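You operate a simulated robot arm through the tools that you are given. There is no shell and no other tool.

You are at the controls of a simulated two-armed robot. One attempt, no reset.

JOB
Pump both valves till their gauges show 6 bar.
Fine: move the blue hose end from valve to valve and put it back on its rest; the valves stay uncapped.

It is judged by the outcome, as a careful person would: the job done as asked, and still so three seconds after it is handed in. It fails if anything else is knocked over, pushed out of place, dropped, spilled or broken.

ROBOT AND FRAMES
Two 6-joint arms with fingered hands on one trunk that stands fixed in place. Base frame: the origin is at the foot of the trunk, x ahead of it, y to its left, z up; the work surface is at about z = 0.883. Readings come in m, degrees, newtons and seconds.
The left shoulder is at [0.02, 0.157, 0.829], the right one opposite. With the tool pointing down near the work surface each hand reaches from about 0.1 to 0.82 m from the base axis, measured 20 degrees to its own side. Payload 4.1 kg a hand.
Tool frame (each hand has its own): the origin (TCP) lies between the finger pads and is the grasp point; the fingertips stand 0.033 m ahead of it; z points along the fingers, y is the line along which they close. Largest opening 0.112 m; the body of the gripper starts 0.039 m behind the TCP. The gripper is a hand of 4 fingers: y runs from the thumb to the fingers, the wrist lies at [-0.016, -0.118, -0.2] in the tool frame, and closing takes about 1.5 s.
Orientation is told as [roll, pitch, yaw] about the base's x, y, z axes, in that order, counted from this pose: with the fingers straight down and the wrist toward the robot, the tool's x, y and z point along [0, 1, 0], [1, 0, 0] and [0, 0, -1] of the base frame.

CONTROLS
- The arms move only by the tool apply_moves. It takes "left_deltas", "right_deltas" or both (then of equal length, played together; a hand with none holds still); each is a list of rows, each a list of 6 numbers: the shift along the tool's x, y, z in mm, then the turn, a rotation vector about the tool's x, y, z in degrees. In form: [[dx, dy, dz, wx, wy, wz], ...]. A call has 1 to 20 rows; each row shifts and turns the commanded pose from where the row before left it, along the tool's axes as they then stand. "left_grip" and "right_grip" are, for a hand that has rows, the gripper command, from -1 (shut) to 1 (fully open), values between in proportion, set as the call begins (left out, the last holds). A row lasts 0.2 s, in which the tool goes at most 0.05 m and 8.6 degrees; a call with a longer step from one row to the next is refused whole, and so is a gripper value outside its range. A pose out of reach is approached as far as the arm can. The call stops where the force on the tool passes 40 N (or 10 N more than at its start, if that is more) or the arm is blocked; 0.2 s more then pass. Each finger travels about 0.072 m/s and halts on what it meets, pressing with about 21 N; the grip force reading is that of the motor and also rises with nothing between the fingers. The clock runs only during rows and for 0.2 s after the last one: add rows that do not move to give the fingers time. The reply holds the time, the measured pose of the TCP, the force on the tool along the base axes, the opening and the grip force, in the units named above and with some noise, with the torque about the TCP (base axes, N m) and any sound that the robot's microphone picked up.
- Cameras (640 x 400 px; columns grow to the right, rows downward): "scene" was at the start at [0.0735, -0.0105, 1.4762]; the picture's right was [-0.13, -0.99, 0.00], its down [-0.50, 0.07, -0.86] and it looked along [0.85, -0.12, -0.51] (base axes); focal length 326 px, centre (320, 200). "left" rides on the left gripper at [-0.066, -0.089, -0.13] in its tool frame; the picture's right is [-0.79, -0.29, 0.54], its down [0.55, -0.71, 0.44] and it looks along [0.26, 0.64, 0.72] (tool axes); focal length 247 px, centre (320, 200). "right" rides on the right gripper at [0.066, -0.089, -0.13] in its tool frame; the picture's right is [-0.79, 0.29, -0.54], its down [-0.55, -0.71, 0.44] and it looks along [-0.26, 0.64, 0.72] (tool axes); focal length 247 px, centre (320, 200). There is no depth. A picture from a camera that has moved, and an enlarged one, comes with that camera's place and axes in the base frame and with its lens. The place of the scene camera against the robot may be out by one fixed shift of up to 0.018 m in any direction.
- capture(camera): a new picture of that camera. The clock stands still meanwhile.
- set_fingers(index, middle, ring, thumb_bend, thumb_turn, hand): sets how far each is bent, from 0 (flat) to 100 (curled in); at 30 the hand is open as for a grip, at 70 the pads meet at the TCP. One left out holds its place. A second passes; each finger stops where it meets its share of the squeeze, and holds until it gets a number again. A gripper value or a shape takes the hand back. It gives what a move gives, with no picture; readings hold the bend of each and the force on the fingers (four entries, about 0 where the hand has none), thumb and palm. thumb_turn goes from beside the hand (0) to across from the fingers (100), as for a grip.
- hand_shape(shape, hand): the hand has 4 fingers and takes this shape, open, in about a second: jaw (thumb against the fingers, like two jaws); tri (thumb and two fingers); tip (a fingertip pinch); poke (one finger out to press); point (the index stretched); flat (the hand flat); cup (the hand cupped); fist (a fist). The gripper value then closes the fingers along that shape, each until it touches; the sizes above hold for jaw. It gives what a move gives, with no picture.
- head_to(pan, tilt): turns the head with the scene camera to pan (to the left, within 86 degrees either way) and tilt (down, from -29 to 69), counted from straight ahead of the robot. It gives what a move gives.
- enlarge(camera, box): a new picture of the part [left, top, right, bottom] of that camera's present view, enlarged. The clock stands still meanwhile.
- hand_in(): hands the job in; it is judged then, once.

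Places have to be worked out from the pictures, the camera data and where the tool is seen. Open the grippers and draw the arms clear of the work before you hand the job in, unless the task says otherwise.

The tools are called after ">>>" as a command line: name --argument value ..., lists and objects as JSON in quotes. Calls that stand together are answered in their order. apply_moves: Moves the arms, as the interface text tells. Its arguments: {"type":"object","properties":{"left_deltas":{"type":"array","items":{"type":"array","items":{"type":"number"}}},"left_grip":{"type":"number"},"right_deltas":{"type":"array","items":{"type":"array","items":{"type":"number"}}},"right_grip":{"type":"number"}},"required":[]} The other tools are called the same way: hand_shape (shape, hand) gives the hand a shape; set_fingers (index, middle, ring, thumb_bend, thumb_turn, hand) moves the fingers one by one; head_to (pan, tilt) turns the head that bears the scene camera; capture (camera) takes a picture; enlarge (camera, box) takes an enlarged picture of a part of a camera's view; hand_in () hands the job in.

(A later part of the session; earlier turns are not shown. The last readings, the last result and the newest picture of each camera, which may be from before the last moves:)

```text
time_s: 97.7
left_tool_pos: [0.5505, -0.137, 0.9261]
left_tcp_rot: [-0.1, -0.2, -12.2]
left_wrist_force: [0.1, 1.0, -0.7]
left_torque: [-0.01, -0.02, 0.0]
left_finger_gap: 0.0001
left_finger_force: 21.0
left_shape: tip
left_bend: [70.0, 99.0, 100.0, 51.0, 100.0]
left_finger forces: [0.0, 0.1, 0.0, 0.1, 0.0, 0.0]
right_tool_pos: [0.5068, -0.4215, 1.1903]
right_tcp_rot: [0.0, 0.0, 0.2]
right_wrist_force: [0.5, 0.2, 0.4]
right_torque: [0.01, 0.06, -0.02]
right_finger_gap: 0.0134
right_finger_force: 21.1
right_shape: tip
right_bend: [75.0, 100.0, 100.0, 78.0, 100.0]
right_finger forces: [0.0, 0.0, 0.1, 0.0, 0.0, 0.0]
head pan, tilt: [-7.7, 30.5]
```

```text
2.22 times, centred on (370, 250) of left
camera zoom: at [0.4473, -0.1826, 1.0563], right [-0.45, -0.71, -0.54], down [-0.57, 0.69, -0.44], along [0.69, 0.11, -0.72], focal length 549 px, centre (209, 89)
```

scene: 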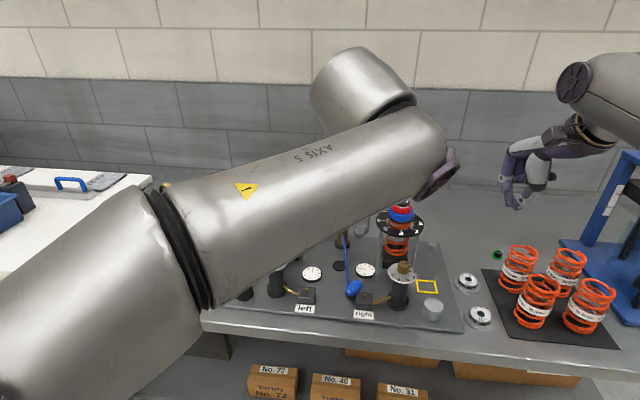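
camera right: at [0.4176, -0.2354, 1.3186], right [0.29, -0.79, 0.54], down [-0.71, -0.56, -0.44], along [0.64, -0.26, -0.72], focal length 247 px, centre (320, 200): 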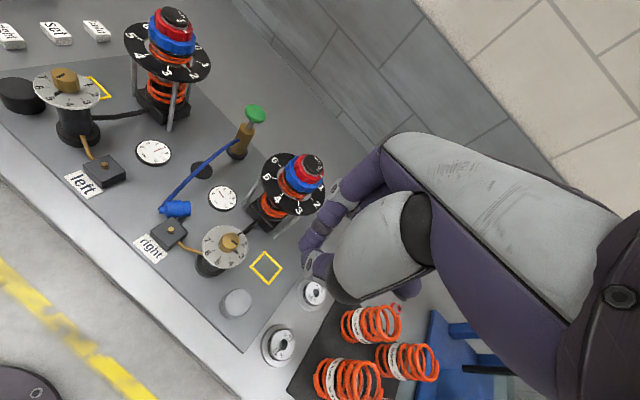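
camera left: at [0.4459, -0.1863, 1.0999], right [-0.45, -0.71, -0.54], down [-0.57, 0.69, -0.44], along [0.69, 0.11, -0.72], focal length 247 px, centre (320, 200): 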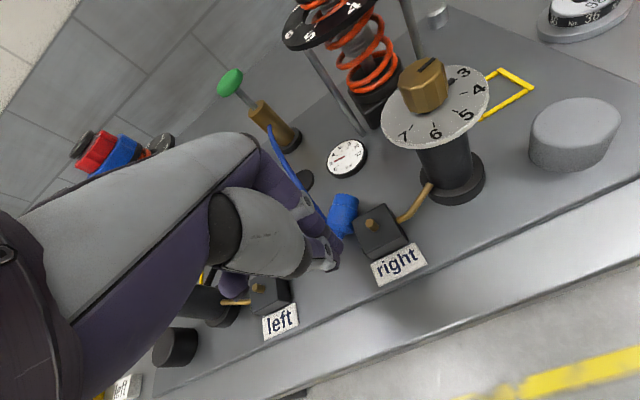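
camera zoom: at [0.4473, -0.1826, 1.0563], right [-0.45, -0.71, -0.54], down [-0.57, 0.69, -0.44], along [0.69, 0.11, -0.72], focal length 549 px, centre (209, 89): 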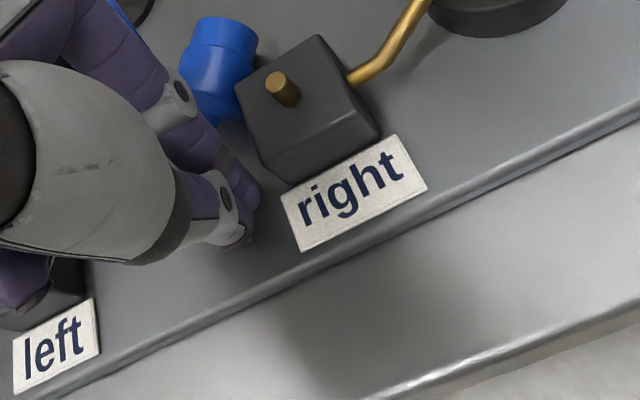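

Clear of the box. I push forward (+x) 25 mm first, watching the force.

>>> apply_moves --left_deltas '[[2.1, 9.8, 0, 0, 0, 0], [1.05, 4.9, 0, 0, 0, 0], [1.05, 4.9, 0, 0, 0, 0], [1.05, 4.9, 0, 0, 0, 0]]'

>>> enlarge --camera "left" --box '[240, 120, 460, 300]'

>>> enlarge --camera "right" --box '[60, 100, 300, 300]'

```text
time_s: 98.7
left_tool_pos: [0.574, -0.1382, 0.9279]
left_tcp_rot: [-0.1, -0.4, -12.2]
left_wrist_force: [-0.2, 0.1, -0.2]
left_torque: [0.01, -0.01, 0.01]
left_finger_gap: 0.0002
left_finger_force: 21.0
left_shape: tip
left_bend: [70.0, 99.0, 100.0, 51.0, 100.0]
left_finger forces: [0.0, 0.0, 0.0, 0.0, 0.0, 0.0]
right_tool_pos: [0.5061, -0.4217, 1.1898]
right_tcp_rot: [0.0, 0.0, 0.1]
right_wrist_force: [-0.1, -0.3, -0.4]
right_torque: [-0.01, 0.0, -0.03]
right_finger_gap: 0.0134
right_finger_force: 21.1
right_shape: tip
right_bend: [75.0, 100.0, 100.0, 78.0, 100.0]
right_finger forces: [0.0, 0.1, 0.1, 0.0, 0.1, 0.0]
head pan, tilt: [-7.7, 30.5]
```

```text
2.22 times, centred on (350, 210) of left
camera zoom: at [0.4726, -0.1827, 1.0567], right [-0.45, -0.71, -0.54], down [-0.57, 0.69, -0.44], along [0.69, 0.11, -0.72], focal length 549 px, centre (253, 178)
```

zoom: 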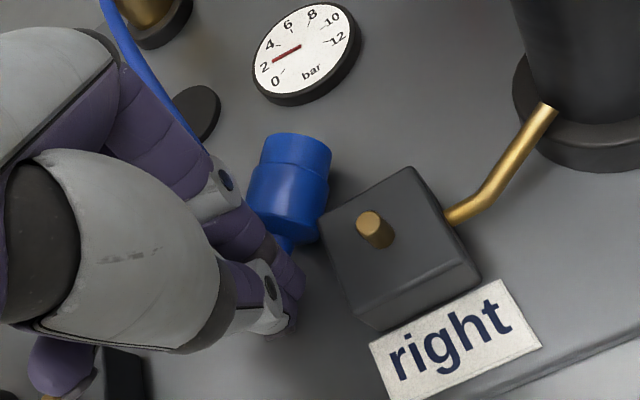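

```text
2.00 times, centred on (180, 200) of right
camera zoom: at [0.4177, -0.3559, 1.3188], right [0.29, -0.79, 0.54], down [-0.71, -0.55, -0.44], along [0.64, -0.26, -0.72], focal length 494 px, centre (600, 200)
```

zoom: 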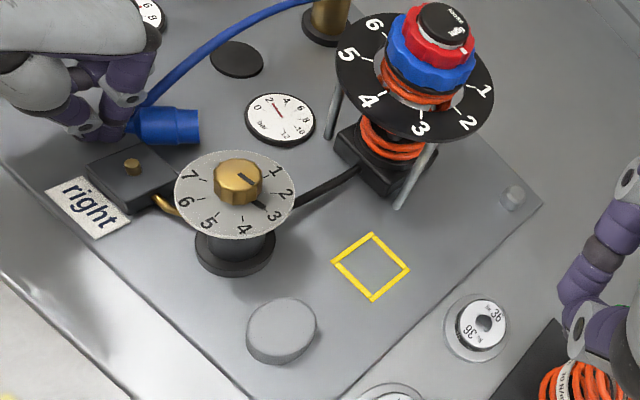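

The fingertip is about to touch the neck. I push another 20 mm.

>>> apply_moves --left_deltas '[[1.05, 4.9, 0, 0, 0, 0], [1.05, 4.9, 0, 0, 0, 0], [1.05, 4.9, 0, 0, 0, 0], [1.05, 4.9, 0, 0, 0, 0]]'

>>> enlarge --camera "left" --box '[240, 120, 460, 300]'

>>> enlarge --camera "right" --box '[60, 80, 220, 220]'

```text
time_s: 99.7
left_tool_pos: [0.5953, -0.1378, 0.927]
left_tcp_rot: [-0.1, -0.2, -12.4]
left_wrist_force: [0.7, 0.5, -0.1]
left_torque: [-0.04, 0.0, -0.01]
left_finger_gap: 0.0001
left_finger_force: 20.9
left_shape: tip
left_bend: [70.0, 99.0, 100.0, 51.0, 100.0]
left_finger forces: [0.0, 0.0, 0.0, 0.0, 0.0, 0.1]
right_tool_pos: [0.5066, -0.422, 1.1907]
right_tcp_rot: [0.0, 0.1, 0.2]
right_wrist_force: [-0.1, 0.1, 0.2]
right_torque: [0.0, -0.03, 0.01]
right_finger_gap: 0.0134
right_finger_force: 21.4
right_shape: tip
right_bend: [75.0, 100.0, 100.0, 78.0, 100.0]
right_finger forces: [0.1, 0.0, 0.1, 0.0, 0.0, 0.0]
head pan, tilt: [-7.7, 30.5]
```

```text
2.22 times, centred on (350, 210) of left
camera zoom: at [0.4928, -0.1827, 1.0567], right [-0.45, -0.71, -0.54], down [-0.57, 0.69, -0.44], along [0.69, 0.11, -0.72], focal length 549 px, centre (253, 178)
```

zoom: 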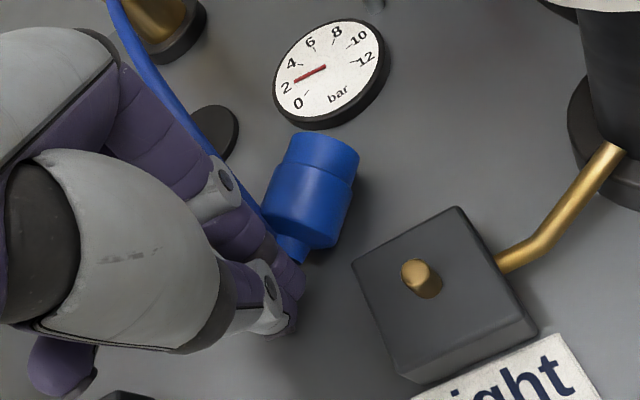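

```text
2.86 times, centred on (140, 150) of right
camera zoom: at [0.4177, -0.3559, 1.3188], right [0.29, -0.79, 0.54], down [-0.71, -0.55, -0.44], along [0.64, -0.26, -0.72], focal length 706 px, centre (834, 343)
```

zoom: 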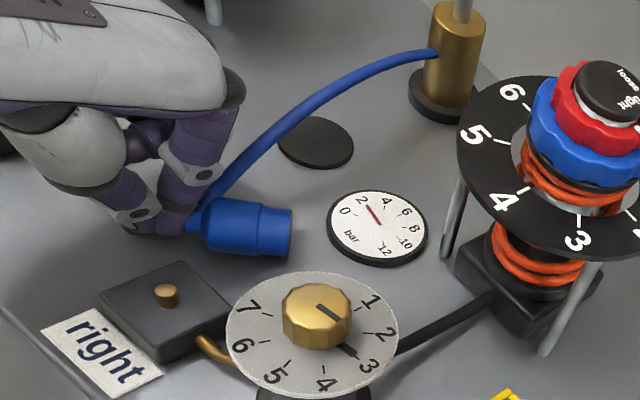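

The hose end slid free of the box: neck now (0.604, -0.148), mouth (0.625, -0.184), axis at about -60°. I back off, rise, and turn the left hand to yaw +30° with a -30° lean for a perpendicular pinch that will allow standing it upright.

>>> apply_moves --left_deltas '[[-2.1, -9.8, 0, 0, 0, 0], [0, 0, -40, 0, 0, 0], [0, 0, -45, 0, 0, 0], [0, 0, -45, 0, 0, 0], [0, 0, 0, 0, 0, -8.46], [0, 0, 0, 0, 0, -8.46], [0, 0, 0, 0, 0, -8.46], [0, 0, 0, 0, 0, -8.46], [0, 0, 0, 0, 0, -8.46], [0, 0, 0, 0, -7.5, 0], [0, 0, 0, 0, -7.5, 0], [0, 0, 0, 0, -7.5, 0], [0, 0, 0, 0, -7.5, 0], [0, 0, 0, 0, 0, 0]]' --left_grip -1

>>> capture --camera "scene"

>>> capture --camera "left"

>>> enlarge --camera "right" --box '[60, 80, 220, 220]'

```text
time_s: 102.7
left_tool_pos: [0.5844, -0.1379, 1.056]
left_tcp_rot: [-30.4, -0.1, 29.8]
left_wrist_force: [-0.5, -0.2, 0.5]
left_torque: [0.01, 0.0, 0.01]
left_finger_gap: 0.0
left_finger_force: 20.9
left_shape: tip
left_bend: [70.0, 100.0, 100.0, 51.0, 100.0]
left_finger forces: [0.0, 0.1, 0.0, 0.0, 0.0, 0.0]
right_tool_pos: [0.5069, -0.4225, 1.1891]
right_tcp_rot: [0.0, 0.0, 0.1]
right_wrist_force: [0.2, -0.4, -0.3]
right_torque: [0.0, -0.02, 0.0]
right_finger_gap: 0.0133
right_finger_force: 21.4
right_shape: tip
right_bend: [75.0, 100.0, 100.0, 78.0, 100.0]
right_finger forces: [0.0, 0.1, 0.0, 0.1, 0.0, 0.0]
head pan, tilt: [-7.7, 30.5]
```

```text
taken
```

scene: 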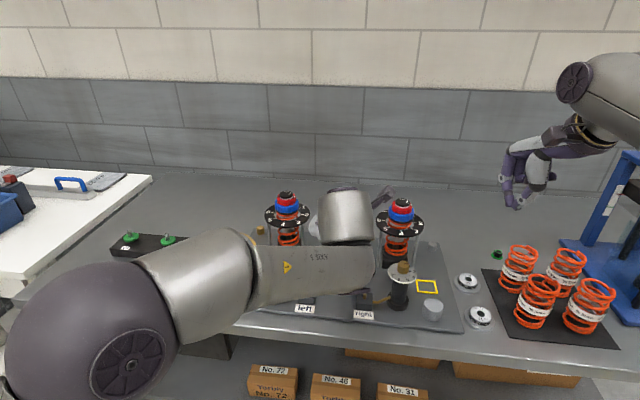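

```text
taken
camera left: at [0.5017, -0.1742, 1.2023], right [0.23, -0.97, -0.07], down [-0.74, -0.13, -0.66], along [0.63, 0.2, -0.75], focal length 247 px, centre (320, 200)
```

left: 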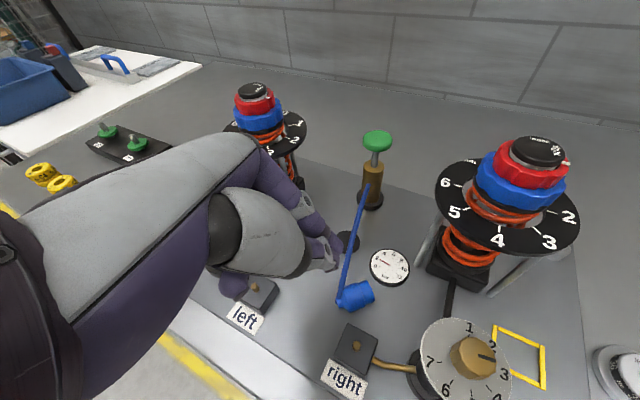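

```text
2.86 times, centred on (140, 150) of right
camera zoom: at [0.4178, -0.356, 1.3188], right [0.29, -0.79, 0.54], down [-0.71, -0.55, -0.44], along [0.64, -0.26, -0.72], focal length 706 px, centre (834, 343)
```

zoom: 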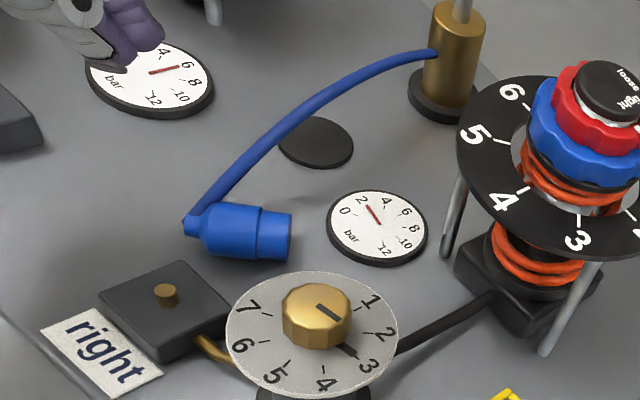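

The pose is reached, and the left camera has a good view of the hose end. I enlarge it to measure its axis.

>>> enlarge --camera "left" --box '[310, 250, 410, 330]'

```text
5.00 times, centred on (360, 290) of left
camera zoom: at [0.5017, -0.1742, 1.2023], right [0.23, -0.97, -0.07], down [-0.74, -0.13, -0.66], along [0.63, 0.2, -0.75], focal length 1235 px, centre (120, -250)
```

zoom: 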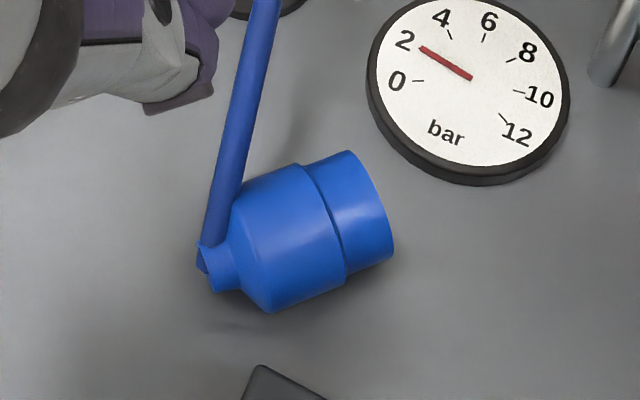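

The hose end's axis is at -57°, body 30 mm thick, neck end (0.5985, -0.154), mouth (0.6216, -0.190). I align the yaw (+3°), open to 40 mm, and hover 6 cm above a grip point 25 mm from the neck.

>>> apply_moves --left_deltas '[[0, 0, 0, -1.5, 0, -2.6], [2.9, 1.1, 28, 0, 0, 0], [2.9, 1.1, 28, 0, 0, 0], [2.9, 1.1, 28, 0, 0, 0], [0, 0, 0, 0, 0, 0]]' --left_grip -0.3

>>> enlarge --camera "left" --box '[240, 180, 460, 360]'

>>> enlarge --camera "right" --box '[60, 80, 220, 220]'

```text
time_s: 103.9
left_tool_pos: [0.6068, -0.164, 0.9807]
left_tcp_rot: [-30.3, 0.0, 33.1]
left_wrist_force: [0.3, -1.1, -0.4]
left_torque: [0.01, 0.01, 0.01]
left_finger_gap: 0.039
left_finger_force: 0.1
left_shape: tip
left_bend: [75.0, 97.0, 99.0, 73.0, 100.0]
left_finger forces: [0.0, 0.0, 0.0, 0.0, 0.0, 0.0]
right_tool_pos: [0.5064, -0.4228, 1.1893]
right_tcp_rot: [0.0, 0.0, 0.1]
right_wrist_force: [0.4, 0.2, -0.3]
right_torque: [0.01, -0.03, 0.01]
right_finger_gap: 0.0134
right_finger_force: 20.4
right_shape: tip
right_bend: [75.0, 100.0, 100.0, 78.0, 100.0]
right_finger forces: [0.0, 0.0, 0.0, 0.1, 0.0, 0.1]
head pan, tilt: [-7.7, 30.5]
```

```text
2.22 times, centred on (350, 270) of left
camera zoom: at [0.5264, -0.2057, 1.1254], right [0.28, -0.96, -0.07], down [-0.74, -0.17, -0.66], along [0.62, 0.23, -0.75], focal length 549 px, centre (253, 44)
```

zoom: 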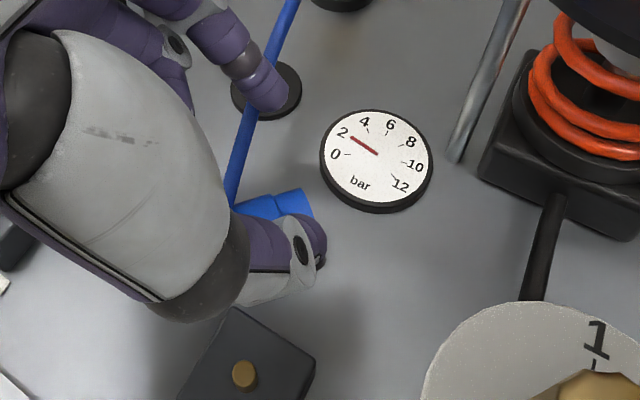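

```text
2.86 times, centred on (140, 150) of right
camera zoom: at [0.4177, -0.3559, 1.3189], right [0.29, -0.79, 0.54], down [-0.71, -0.55, -0.44], along [0.64, -0.26, -0.72], focal length 706 px, centre (834, 343)
```

zoom: 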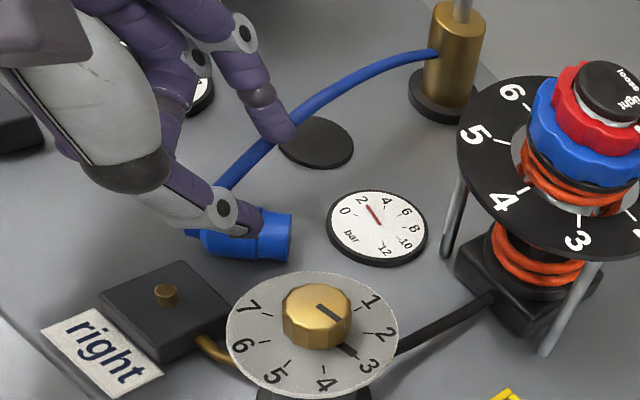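

Aligned according to the hand camera. I descend 35 mm and check that the thumb goes between the hose end and the box.

>>> apply_moves --left_deltas '[[5.9, 0, 10.1, 0, 0, 0], [5.9, 0, 10.1, 0, 0, 0], [5.9, 0, 10.1, 0, 0, 0], [0, 0, 0, 0, 0, 0]]'

>>> enlarge --camera "left" --box '[260, 180, 400, 300]'

>>> enlarge --camera "right" --box '[80, 110, 180, 200]'

```text
time_s: 104.9
left_tool_pos: [0.6061, -0.1651, 0.9446]
left_tcp_rot: [-30.3, -0.1, 33.0]
left_wrist_force: [0.4, 0.4, -0.2]
left_torque: [0.03, 0.0, -0.05]
left_finger_gap: 0.0391
left_finger_force: 0.1
left_shape: tip
left_bend: [75.0, 97.0, 99.0, 73.0, 100.0]
left_finger forces: [0.0, 0.0, 0.0, 0.1, 0.0, 0.0]
right_tool_pos: [0.5067, -0.4227, 1.1907]
right_tcp_rot: [0.0, -0.1, 0.1]
right_wrist_force: [0.1, -0.6, 0.3]
right_torque: [0.02, 0.0, -0.01]
right_finger_gap: 0.013
right_finger_force: 21.5
right_shape: tip
right_bend: [75.0, 100.0, 100.0, 78.0, 100.0]
right_finger forces: [0.0, 0.0, 0.1, 0.0, 0.0, 0.0]
head pan, tilt: [-7.7, 30.5]
```

```text
3.33 times, centred on (330, 240) of left
camera zoom: at [0.5263, -0.206, 1.0903], right [0.28, -0.96, -0.07], down [-0.74, -0.17, -0.66], along [0.62, 0.23, -0.75], focal length 823 px, centre (287, 67)
```

zoom: 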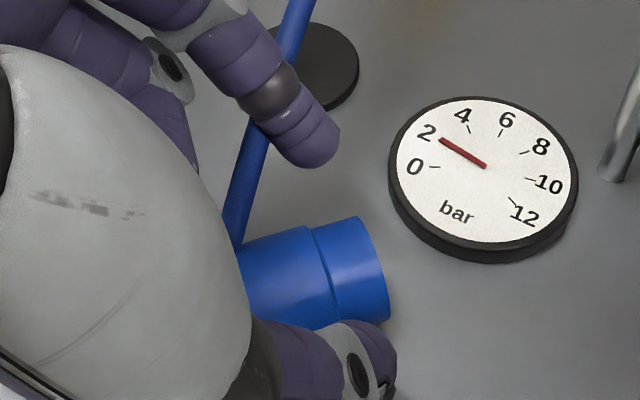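

```text
4.44 times, centred on (130, 155) of right
camera zoom: at [0.4177, -0.3559, 1.3188], right [0.29, -0.79, 0.54], down [-0.71, -0.55, -0.44], along [0.64, -0.26, -0.72], focal length 1098 px, centre (1164, 400)
```

zoom: 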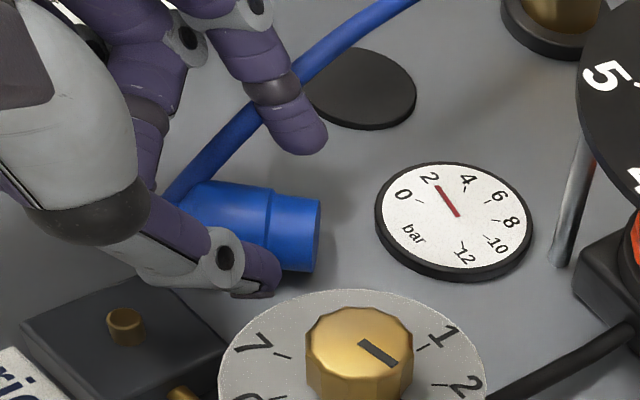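

The hose end sits about 4 mm toward the index; I shift 4 mm that way and descend the remaining 25 mm.

>>> apply_moves --left_deltas '[[0, 4, 0, 0, 0, 0], [4.2, 0, 7.2, 0, 0, 0], [4.2, 0, 7.2, 0, 0, 0], [4.2, 0, 7.2, 0, 0, 0], [0, 0, 0, 0, 0, 0]]'

>>> enlarge --camera "left" --box '[260, 180, 400, 300]'

>>> enlarge --camera "right" --box '[80, 110, 180, 200]'

```text
time_s: 106.1
left_tool_pos: [0.61, -0.1623, 0.9214]
left_tcp_rot: [-30.3, -0.1, 33.0]
left_wrist_force: [2.1, 1.2, 6.7]
left_torque: [-0.14, 0.17, 0.03]
left_finger_gap: 0.0386
left_finger_force: 0.0
left_shape: tip
left_bend: [75.0, 97.0, 99.0, 74.0, 100.0]
left_finger forces: [0.0, 0.1, 0.0, 0.1, 6.9, 0.0]
right_tool_pos: [0.5062, -0.4222, 1.1909]
right_tcp_rot: [0.0, 0.0, 0.1]
right_wrist_force: [-0.2, -0.7, 0.2]
right_torque: [0.03, 0.01, -0.01]
right_finger_gap: 0.0133
right_finger_force: 21.0
right_shape: tip
right_bend: [75.0, 100.0, 100.0, 78.0, 100.0]
right_finger forces: [0.1, 0.0, 0.1, 0.0, 0.1, 0.0]
head pan, tilt: [-7.7, 30.5]
```

```text
3.33 times, centred on (330, 240) of left
camera zoom: at [0.5297, -0.2034, 1.0663], right [0.28, -0.96, -0.07], down [-0.73, -0.17, -0.66], along [0.62, 0.23, -0.75], focal length 823 px, centre (287, 67)
```

zoom: 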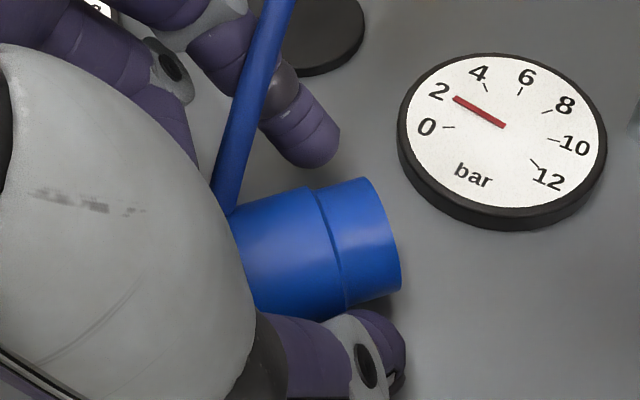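

```text
4.44 times, centred on (130, 155) of right
camera zoom: at [0.4177, -0.3558, 1.3189], right [0.29, -0.79, 0.54], down [-0.71, -0.55, -0.44], along [0.64, -0.26, -0.72], focal length 1098 px, centre (1164, 400)
```

zoom: 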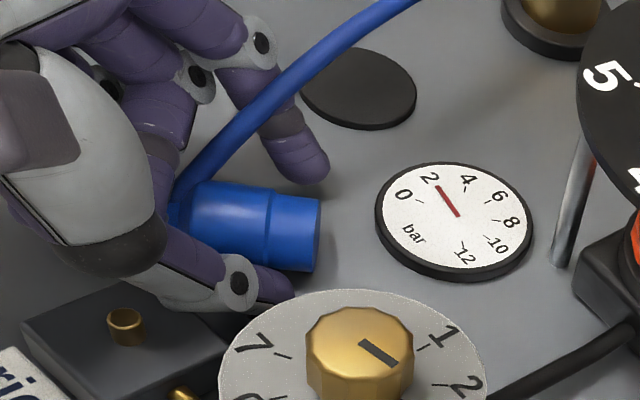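

The thumb lightly touches the box's edge (7 N). I raise 2 mm and close the pinch, which moves the thumb away from the box.

>>> apply_moves --left_deltas '[[-1.0, 0, -1.73, 0, 0, 0], [0, 0, 0, 0, 0, 0], [0, 0, 0, 0, 0, 0], [0, 0, 0, 0, 0, 0], [0, 0, 0, 0, 0, 0], [0, 0, 0, 0, 0, 0]]' --left_grip -1

>>> enlarge --camera "left" --box '[260, 180, 400, 300]'

>>> enlarge --camera "right" --box '[80, 110, 180, 200]'

```text
time_s: 107.5
left_tool_pos: [0.6097, -0.162, 0.9222]
left_tcp_rot: [-30.1, -0.2, 33.0]
left_wrist_force: [1.9, -1.4, 1.9]
left_torque: [-0.1, 0.05, 0.07]
left_finger_gap: 0.0246
left_finger_force: 21.1
left_shape: tip
left_bend: [73.0, 100.0, 100.0, 74.0, 100.0]
left_finger forces: [18.4, 0.0, 0.1, 0.0, 22.1, 0.0]
right_tool_pos: [0.5067, -0.4223, 1.1895]
right_tcp_rot: [0.0, 0.0, 0.0]
right_wrist_force: [0.0, 0.7, -0.4]
right_torque: [-0.03, -0.01, 0.02]
right_finger_gap: 0.0132
right_finger_force: 21.2
right_shape: tip
right_bend: [75.0, 100.0, 100.0, 78.0, 100.0]
right_finger forces: [0.1, 0.0, 0.0, 0.1, 0.0, 0.0]
head pan, tilt: [-7.7, 30.5]
```

```text
3.33 times, centred on (330, 240) of left
camera zoom: at [0.5294, -0.2037, 1.0673], right [0.28, -0.96, -0.07], down [-0.74, -0.17, -0.66], along [0.62, 0.23, -0.75], focal length 823 px, centre (287, 67)
```

zoom: 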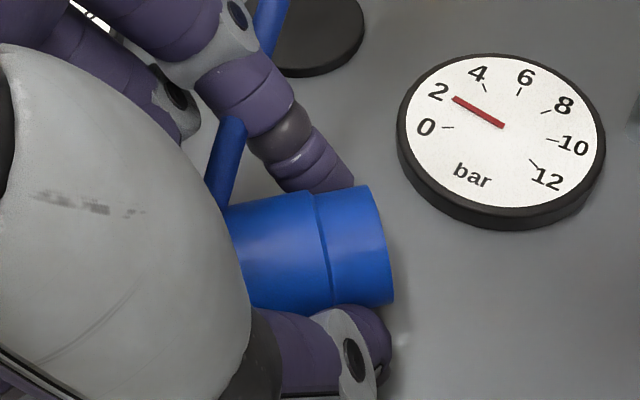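

```text
4.44 times, centred on (130, 155) of right
camera zoom: at [0.4177, -0.356, 1.3188], right [0.29, -0.79, 0.54], down [-0.71, -0.55, -0.44], along [0.64, -0.26, -0.72], focal length 1098 px, centre (1164, 400)
```

zoom: 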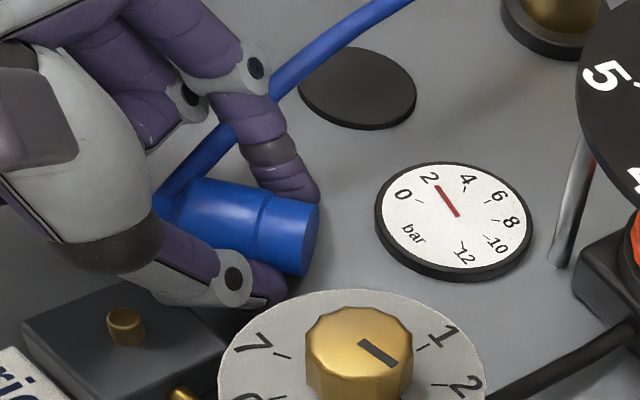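

Firm grip (18 N / 22 N). I lift straight up.

>>> apply_moves --left_deltas '[[-2.5, 0, -4.3, 0, 0, 0], [-5.06, 0, -8.63, 0, 0, 0], [-10.1, 0, -17.3, 0, 0, 0], [-10.1, 0, -17.3, 0, 0, 0], [-10.1, 0, -17.3, 0, 0, 0], [-10.1, 0, -17.3, 0, 0, 0]]'

>>> enlarge --camera "left" --box '[240, 160, 420, 310]'

>>> capture --camera "right"

>>> capture --camera "scene"

```text
time_s: 108.9
left_tool_pos: [0.6082, -0.1618, 1.0161]
left_tcp_rot: [-30.1, -0.2, 33.1]
left_wrist_force: [0.0, 1.0, -1.5]
left_torque: [-0.01, -0.02, 0.01]
left_finger_gap: 0.0239
left_finger_force: 20.8
left_shape: tip
left_bend: [73.0, 100.0, 100.0, 74.0, 100.0]
left_finger forces: [18.2, 0.0, 0.0, 0.0, 18.1, 0.0]
right_tool_pos: [0.5066, -0.4225, 1.1893]
right_tcp_rot: [0.0, 0.0, 0.2]
right_wrist_force: [0.5, 0.5, -0.2]
right_torque: [0.07, 0.05, -0.02]
right_finger_gap: 0.0135
right_finger_force: 20.6
right_shape: tip
right_bend: [75.0, 100.0, 100.0, 78.0, 100.0]
right_finger forces: [0.0, 0.0, 0.1, 0.1, 0.0, 0.1]
head pan, tilt: [-7.7, 30.5]
```

```text
2.67 times, centred on (330, 235) of left
camera zoom: at [0.5291, -0.2038, 1.1623], right [0.28, -0.96, -0.07], down [-0.74, -0.17, -0.66], along [0.62, 0.23, -0.75], focal length 659 px, centre (293, 107)
```

zoom: 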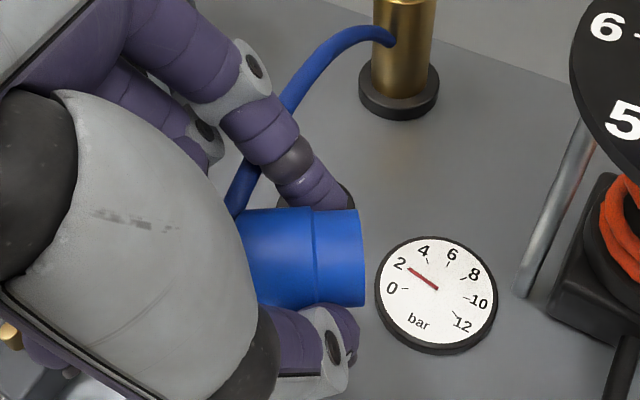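

```text
taken
camera right: at [0.4179, -0.3559, 1.3188], right [0.29, -0.79, 0.54], down [-0.71, -0.55, -0.44], along [0.64, -0.26, -0.72], focal length 247 px, centre (320, 200)
```

right: 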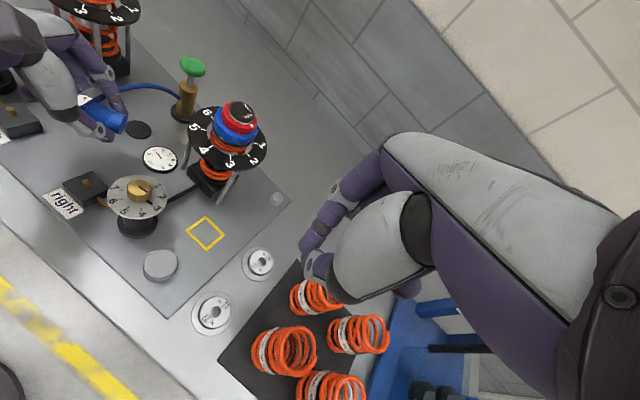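

```text
taken
```

scene: 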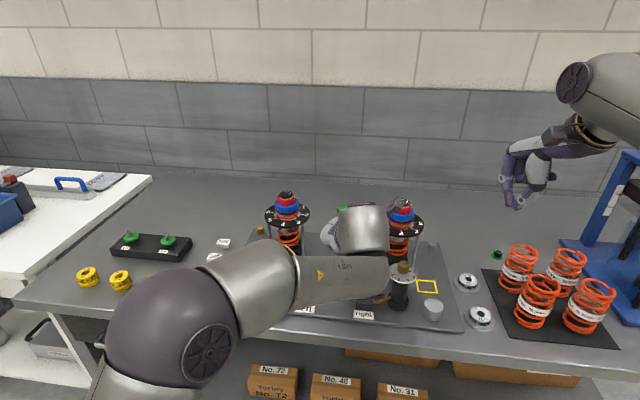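

I hold the hose end. I check its attitude in the pinch from the right camera.

>>> enlarge --camera "right" --box '[50, 60, 170, 160]'

>>> enlarge --camera "scene" --box '[310, 190, 430, 310]'

```text
4.00 times, centred on (110, 110) of right
camera zoom: at [0.4179, -0.3559, 1.3188], right [0.29, -0.79, 0.54], down [-0.71, -0.55, -0.44], along [0.64, -0.26, -0.72], focal length 988 px, centre (1160, 560)
```

zoom: 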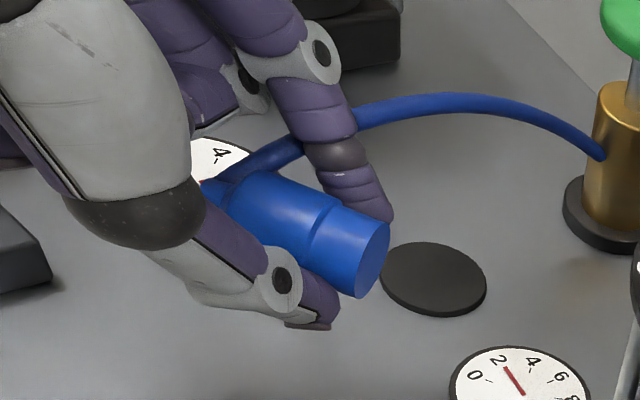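

```text
3.33 times, centred on (370, 250) of scene
camera zoom: at [0.0737, -0.0105, 1.4762], right [-0.13, -0.99, 0.0], down [-0.5, 0.07, -0.86], along [0.85, -0.12, -0.51], focal length 1087 px, centre (153, 33)
```

zoom: 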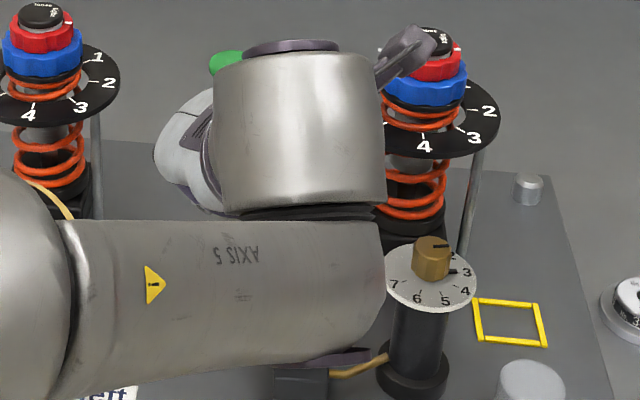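

From both views the mouth droops about 25° in the pinch, so in the hand frame it sits almost like my earlier good grip (about 35° tilt needed). I raise it and turn the hand step by step to yaw -40° in free air.

>>> apply_moves --left_deltas '[[3.5, -5.8, -34.5, 0, 0, 0], [3.5, -5.8, -34.5, 0, 0, 0], [3.5, -5.8, -34.5, 0, 0, 0], [0, 0, 0, 0, 7.5, 0], [0, 0, 0, 0, 7.5, 0], [0, 0, 0, 0, 7.5, 0], [0, 0, 0, 0, 7.5, 0], [0, 0, 0, 0, 0, 8.1], [0, 0, 0, 0, 0, 8.1], [0, 0, 0, 0, 0, 8.1], [0, 0, 0, 0, 0, 8.1], [0, 0, 0, 0, 0, 8.1], [0, 0, 0, 0, 0, 8.1], [0, 0, 0, 0, 0, 8.1], [0, 0, 0, 0, 0, 8.1], [0, 0, 0, 0, 0, 8.1]]'

>>> apply_moves --left_deltas '[[0, 0, 0, 0, 7, 0], [0, 0, 0, 0, 7, 0], [0, 0, 0, 0, 7, 0], [0, 0, 0, 0, 7, 0], [0, 0, 0, 0, 7, 0], [0, 0, 0, 0, 0, 0]]'

>>> enlarge --camera "left" --box '[220, 160, 480, 340]'

>>> capture --camera "right"

>>> capture --camera "scene"

```text
time_s: 112.3
left_tool_pos: [0.5611, -0.1215, 1.101]
left_tcp_rot: [0.0, -0.3, -40.0]
left_wrist_force: [0.4, -0.7, -0.3]
left_torque: [-0.02, -0.01, -0.01]
left_finger_gap: 0.0235
left_finger_force: 20.9
left_shape: tip
left_bend: [73.0, 100.0, 100.0, 74.0, 100.0]
left_finger forces: [17.9, 0.0, 0.1, 0.0, 17.5, 0.0]
right_tool_pos: [0.5068, -0.4207, 1.1896]
right_tcp_rot: [0.1, 0.0, 0.1]
right_wrist_force: [-0.3, -0.3, 0.2]
right_torque: [-0.01, 0.01, 0.02]
right_finger_gap: 0.0133
right_finger_force: 20.9
right_shape: tip
right_bend: [75.0, 100.0, 100.0, 78.0, 100.0]
right_finger forces: [0.0, 0.1, 0.0, 0.0, 0.0, 0.1]
head pan, tilt: [-7.7, 30.5]
```

```text
time_s: 113.7
left_tool_pos: [0.5615, -0.1208, 1.1007]
left_tcp_rot: [35.1, -0.3, -39.9]
left_wrist_force: [-0.1, 0.0, -1.9]
left_torque: [-0.01, 0.0, -0.03]
left_finger_gap: 0.0235
left_finger_force: 20.9
left_shape: tip
left_bend: [73.0, 100.0, 100.0, 74.0, 100.0]
left_finger forces: [18.0, 0.1, 0.0, 0.0, 17.5, 0.0]
right_tool_pos: [0.5063, -0.4218, 1.1897]
right_tcp_rot: [-0.1, 0.1, 0.1]
right_wrist_force: [0.3, 0.3, -0.6]
right_torque: [0.0, -0.05, -0.01]
right_finger_gap: 0.0132
right_finger_force: 21.4
right_shape: tip
right_bend: [75.0, 100.0, 100.0, 78.0, 100.0]
right_finger forces: [0.0, 0.0, 0.0, 0.0, 0.0, 0.0]
head pan, tilt: [-7.7, 30.5]
```

```text
2.22 times, centred on (350, 250) of left
camera zoom: at [0.41, -0.1618, 1.1692], right [-0.43, -0.08, -0.9], down [-0.09, 0.99, -0.04], along [0.9, 0.07, -0.44], focal length 549 px, centre (253, 89)
```

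zoom: 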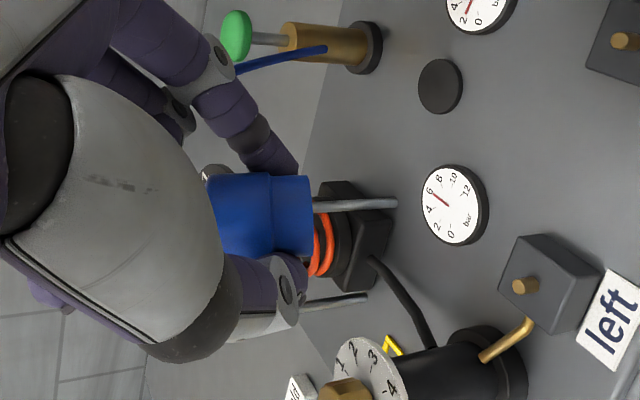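

```text
taken
camera right: at [0.4178, -0.3559, 1.3188], right [0.29, -0.79, 0.54], down [-0.71, -0.55, -0.44], along [0.64, -0.26, -0.72], focal length 247 px, centre (320, 200)
```

right: 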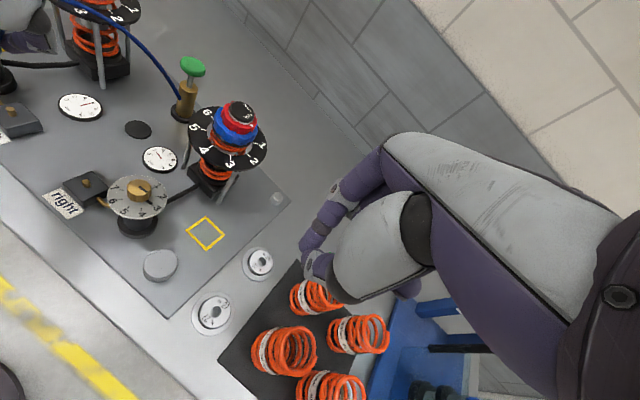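

```text
taken
```

scene: 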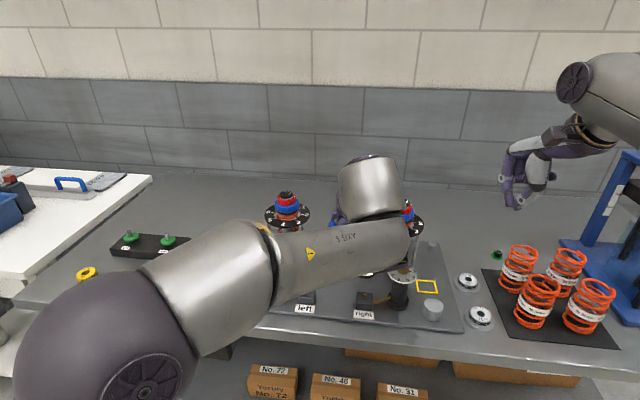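

Near-vertical in the hand camera view. I move toward a hover about 9 cm above the rest where the right camera can also see it.

>>> apply_moves --left_deltas '[[-1.3, 28.1, 23.5, 0, 0, 0], [-1.3, 28.1, 23.5, 0, 0, 0], [-1.3, 28.1, 23.5, 0, 0, 0], [-1.3, 28.1, 23.5, 0, 0, 0], [0, 0, 0, 0, 0, 0]]'

>>> enlarge --camera "left" --box '[250, 170, 450, 320]'

>>> enlarge --camera "right" --box '[60, 30, 220, 170]'

```text
time_s: 114.9
left_tool_pos: [0.68, -0.1539, 1.0213]
left_tcp_rot: [35.0, -0.2, -39.9]
left_wrist_force: [-0.9, -0.1, -0.8]
left_torque: [-0.03, -0.01, 0.03]
left_finger_gap: 0.024
left_finger_force: 21.2
left_shape: tip
left_bend: [73.0, 100.0, 100.0, 74.0, 100.0]
left_finger forces: [17.9, 0.0, 0.0, 0.0, 17.6, 0.1]
right_tool_pos: [0.5054, -0.422, 1.1902]
right_tcp_rot: [0.0, 0.1, 0.1]
right_wrist_force: [-0.4, 1.1, 0.5]
right_torque: [-0.01, -0.01, 0.01]
right_finger_gap: 0.0131
right_finger_force: 20.9
right_shape: tip
right_bend: [75.0, 100.0, 100.0, 78.0, 100.0]
right_finger forces: [0.0, 0.1, 0.1, 0.0, 0.0, 0.0]
head pan, tilt: [-7.7, 30.5]
```

```text
2.67 times, centred on (350, 245) of left
camera zoom: at [0.5285, -0.1958, 1.0889], right [-0.43, -0.08, -0.9], down [-0.09, 0.99, -0.04], along [0.9, 0.07, -0.44], focal length 659 px, centre (240, 80)
```

zoom: 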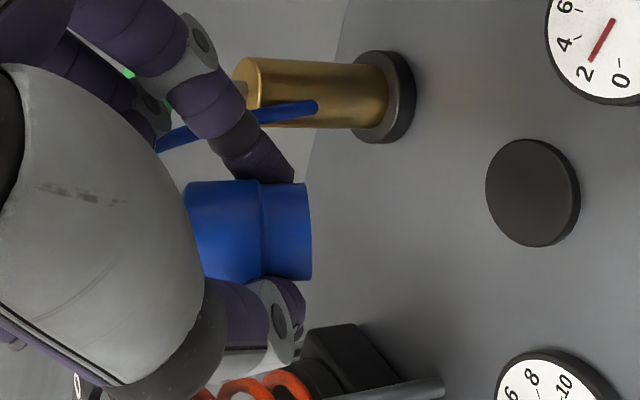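

```text
2.86 times, centred on (140, 100) of right
camera zoom: at [0.4177, -0.3558, 1.3189], right [0.29, -0.79, 0.54], down [-0.71, -0.55, -0.44], along [0.64, -0.26, -0.72], focal length 706 px, centre (834, 486)
```

zoom: 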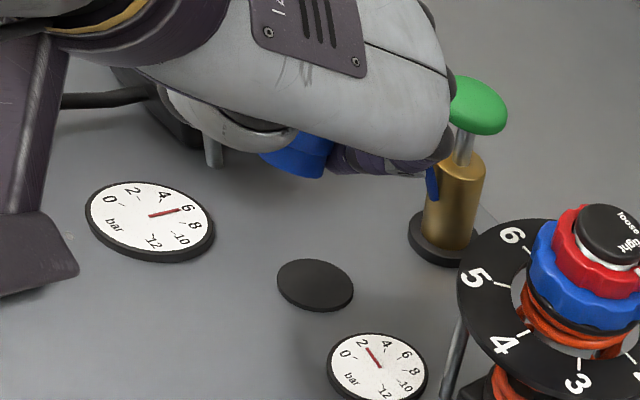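

Upright to within about 3° in both views; its bottom is about 27 mm below the TCP. I correct the small lean and move over the rest centre, down to about 3 cm above it.

>>> apply_moves --left_deltas '[[0, 0, 0, -1.5, -2.1, -1.0], [-12.3, 3.3, 20.3, 0, 0, 0], [-12.3, 3.3, 20.3, 0, 0, 0], [-12.3, 3.3, 20.3, 0, 0, 0], [0, 0, 0, 0, 0, 0]]'

>>> enlarge --camera "left" --box '[250, 170, 450, 320]'

>>> enlarge --camera "right" --box '[90, 60, 190, 160]'

```text
time_s: 116.1
left_tool_pos: [0.6909, -0.1612, 0.9495]
left_tcp_rot: [32.9, -2.1, -39.9]
left_wrist_force: [-0.2, -0.3, -1.0]
left_torque: [-0.01, 0.0, 0.01]
left_finger_gap: 0.0233
left_finger_force: 20.9
left_shape: tip
left_bend: [73.0, 100.0, 100.0, 74.0, 100.0]
left_finger forces: [18.1, 0.0, 0.1, 0.0, 17.6, 0.0]
right_tool_pos: [0.5069, -0.4213, 1.1906]
right_tcp_rot: [0.0, 0.0, 0.0]
right_wrist_force: [-0.5, -0.7, 0.4]
right_torque: [0.02, -0.01, 0.0]
right_finger_gap: 0.0131
right_finger_force: 20.9
right_shape: tip
right_bend: [75.0, 100.0, 100.0, 78.0, 100.0]
right_finger forces: [0.1, 0.0, 0.1, 0.1, 0.0, 0.1]
head pan, tilt: [-7.7, 30.5]
```

```text
2.67 times, centred on (350, 245) of left
camera zoom: at [0.5394, -0.1989, 1.0204], right [-0.43, -0.12, -0.89], down [-0.09, 0.99, -0.09], along [0.9, 0.04, -0.44], focal length 659 px, centre (240, 80)
```

zoom: 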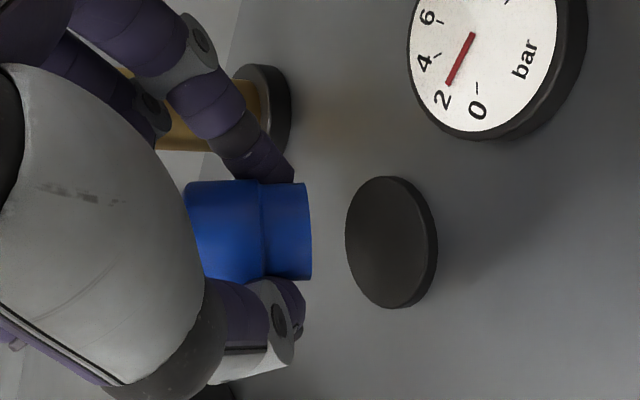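

```text
4.00 times, centred on (140, 110) of right
camera zoom: at [0.4177, -0.3559, 1.3188], right [0.29, -0.79, 0.54], down [-0.71, -0.55, -0.44], along [0.64, -0.26, -0.72], focal length 988 px, centre (1040, 560)
```

zoom: 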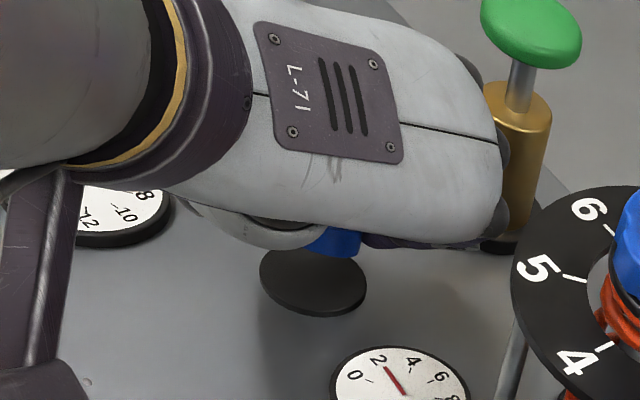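

Re-measuring with the true mouth diameter, the bottom is about 31 mm below the TCP and a few millimetres ahead of the rest centre. I adjust and lower 20 mm, then compare directly with the disc.

>>> apply_moves --left_deltas '[[-5.85, -2.55, 8.05, 0, 0, 0], [-5.85, -2.55, 8.05, 0, 0, 0], [0, 0, 0, 0, 0, 0]]'

>>> enlarge --camera "left" --box '[280, 200, 400, 300]'

>>> enlarge --camera "right" --box '[100, 90, 170, 150]'

```text
time_s: 116.9
left_tool_pos: [0.6875, -0.1596, 0.9306]
left_tcp_rot: [32.9, -2.0, -39.8]
left_wrist_force: [-0.1, 0.4, -1.1]
left_torque: [0.0, 0.02, 0.0]
left_finger_gap: 0.0239
left_finger_force: 20.8
left_shape: tip
left_bend: [73.0, 100.0, 100.0, 74.0, 100.0]
left_finger forces: [18.0, 0.0, 0.1, 0.0, 17.6, 0.0]
right_tool_pos: [0.507, -0.4223, 1.1892]
right_tcp_rot: [-0.1, 0.1, 0.0]
right_wrist_force: [0.6, 0.2, -0.5]
right_torque: [0.01, 0.01, 0.02]
right_finger_gap: 0.0133
right_finger_force: 21.0
right_shape: tip
right_bend: [75.0, 100.0, 100.0, 78.0, 100.0]
right_finger forces: [0.0, 0.1, 0.0, 0.0, 0.1, 0.1]
head pan, tilt: [-7.7, 30.5]
```

```text
4.00 times, centred on (340, 250) of left
camera zoom: at [0.5354, -0.1973, 1.0005], right [-0.43, -0.12, -0.89], down [-0.09, 0.99, -0.09], along [0.9, 0.04, -0.44], focal length 988 px, centre (240, 0)
```

zoom: 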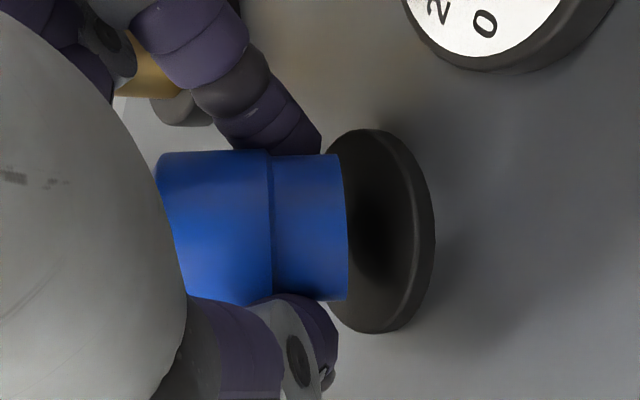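

```text
6.67 times, centred on (135, 120) of right
camera zoom: at [0.4178, -0.3559, 1.3188], right [0.29, -0.79, 0.54], down [-0.71, -0.55, -0.44], along [0.64, -0.26, -0.72], focal length 1646 px, centre (1553, 733)
```

zoom: 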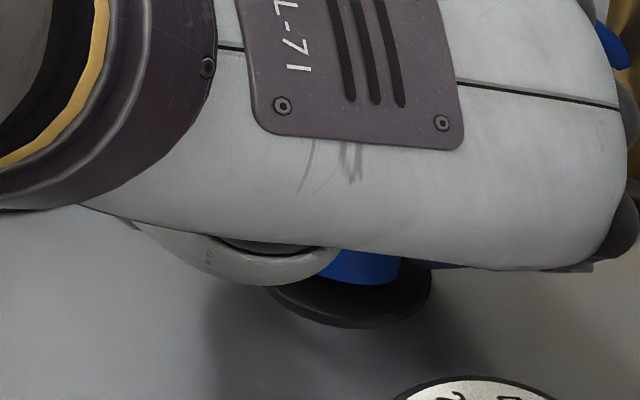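

Both views agree it is within a few millimetres of centre and about 10 mm above the disc. I shift 3 mm back and lower 8 mm.

>>> apply_moves --left_deltas '[[-3.3, -1, 2.6, 0, 0, 0], [-3.3, -1, 2.6, 0, 0, 0], [0, 0, 0, 0, 0, 0]]'

>>> enlarge --camera "left" --box '[280, 200, 400, 300]'

>>> enlarge --camera "right" --box '[100, 90, 170, 150]'

```text
time_s: 117.7
left_tool_pos: [0.6839, -0.1615, 0.9258]
left_tcp_rot: [33.0, -2.4, -40.0]
left_wrist_force: [2.3, -2.9, 16.5]
left_torque: [-0.01, -0.33, 0.0]
left_finger_gap: 0.0242
left_finger_force: 21.0
left_shape: tip
left_bend: [73.0, 100.0, 100.0, 75.0, 100.0]
left_finger forces: [21.5, 0.0, 0.0, 0.0, 17.9, 0.1]
right_tool_pos: [0.5068, -0.4222, 1.1896]
right_tcp_rot: [0.0, -0.1, 0.0]
right_wrist_force: [-0.3, -0.7, 0.6]
right_torque: [-0.02, 0.0, -0.02]
right_finger_gap: 0.0135
right_finger_force: 20.9
right_shape: tip
right_bend: [75.0, 100.0, 100.0, 78.0, 100.0]
right_finger forces: [0.0, 0.1, 0.1, 0.1, 0.0, 0.1]
head pan, tilt: [-7.7, 30.5]
```

```text
4.00 times, centred on (340, 250) of left
camera zoom: at [0.5321, -0.1982, 0.9955], right [-0.43, -0.12, -0.89], down [-0.09, 0.99, -0.09], along [0.9, 0.04, -0.44], focal length 988 px, centre (240, 0)
```

zoom: 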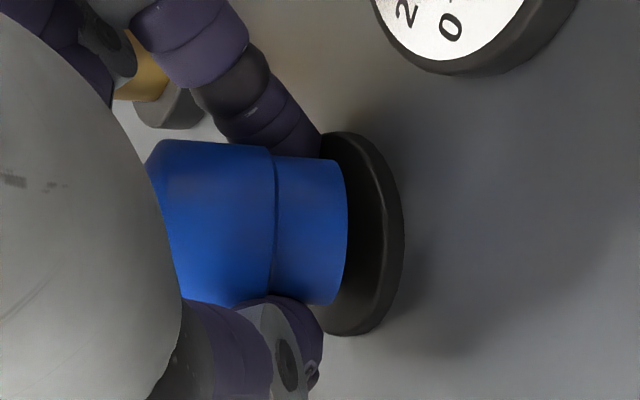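

```text
6.67 times, centred on (135, 120) of right
camera zoom: at [0.4173, -0.356, 1.319], right [0.29, -0.79, 0.54], down [-0.71, -0.55, -0.44], along [0.64, -0.26, -0.72], focal length 1646 px, centre (1553, 733)
```

zoom: 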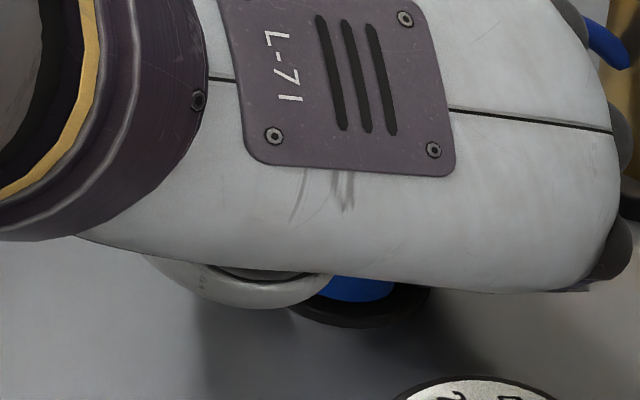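

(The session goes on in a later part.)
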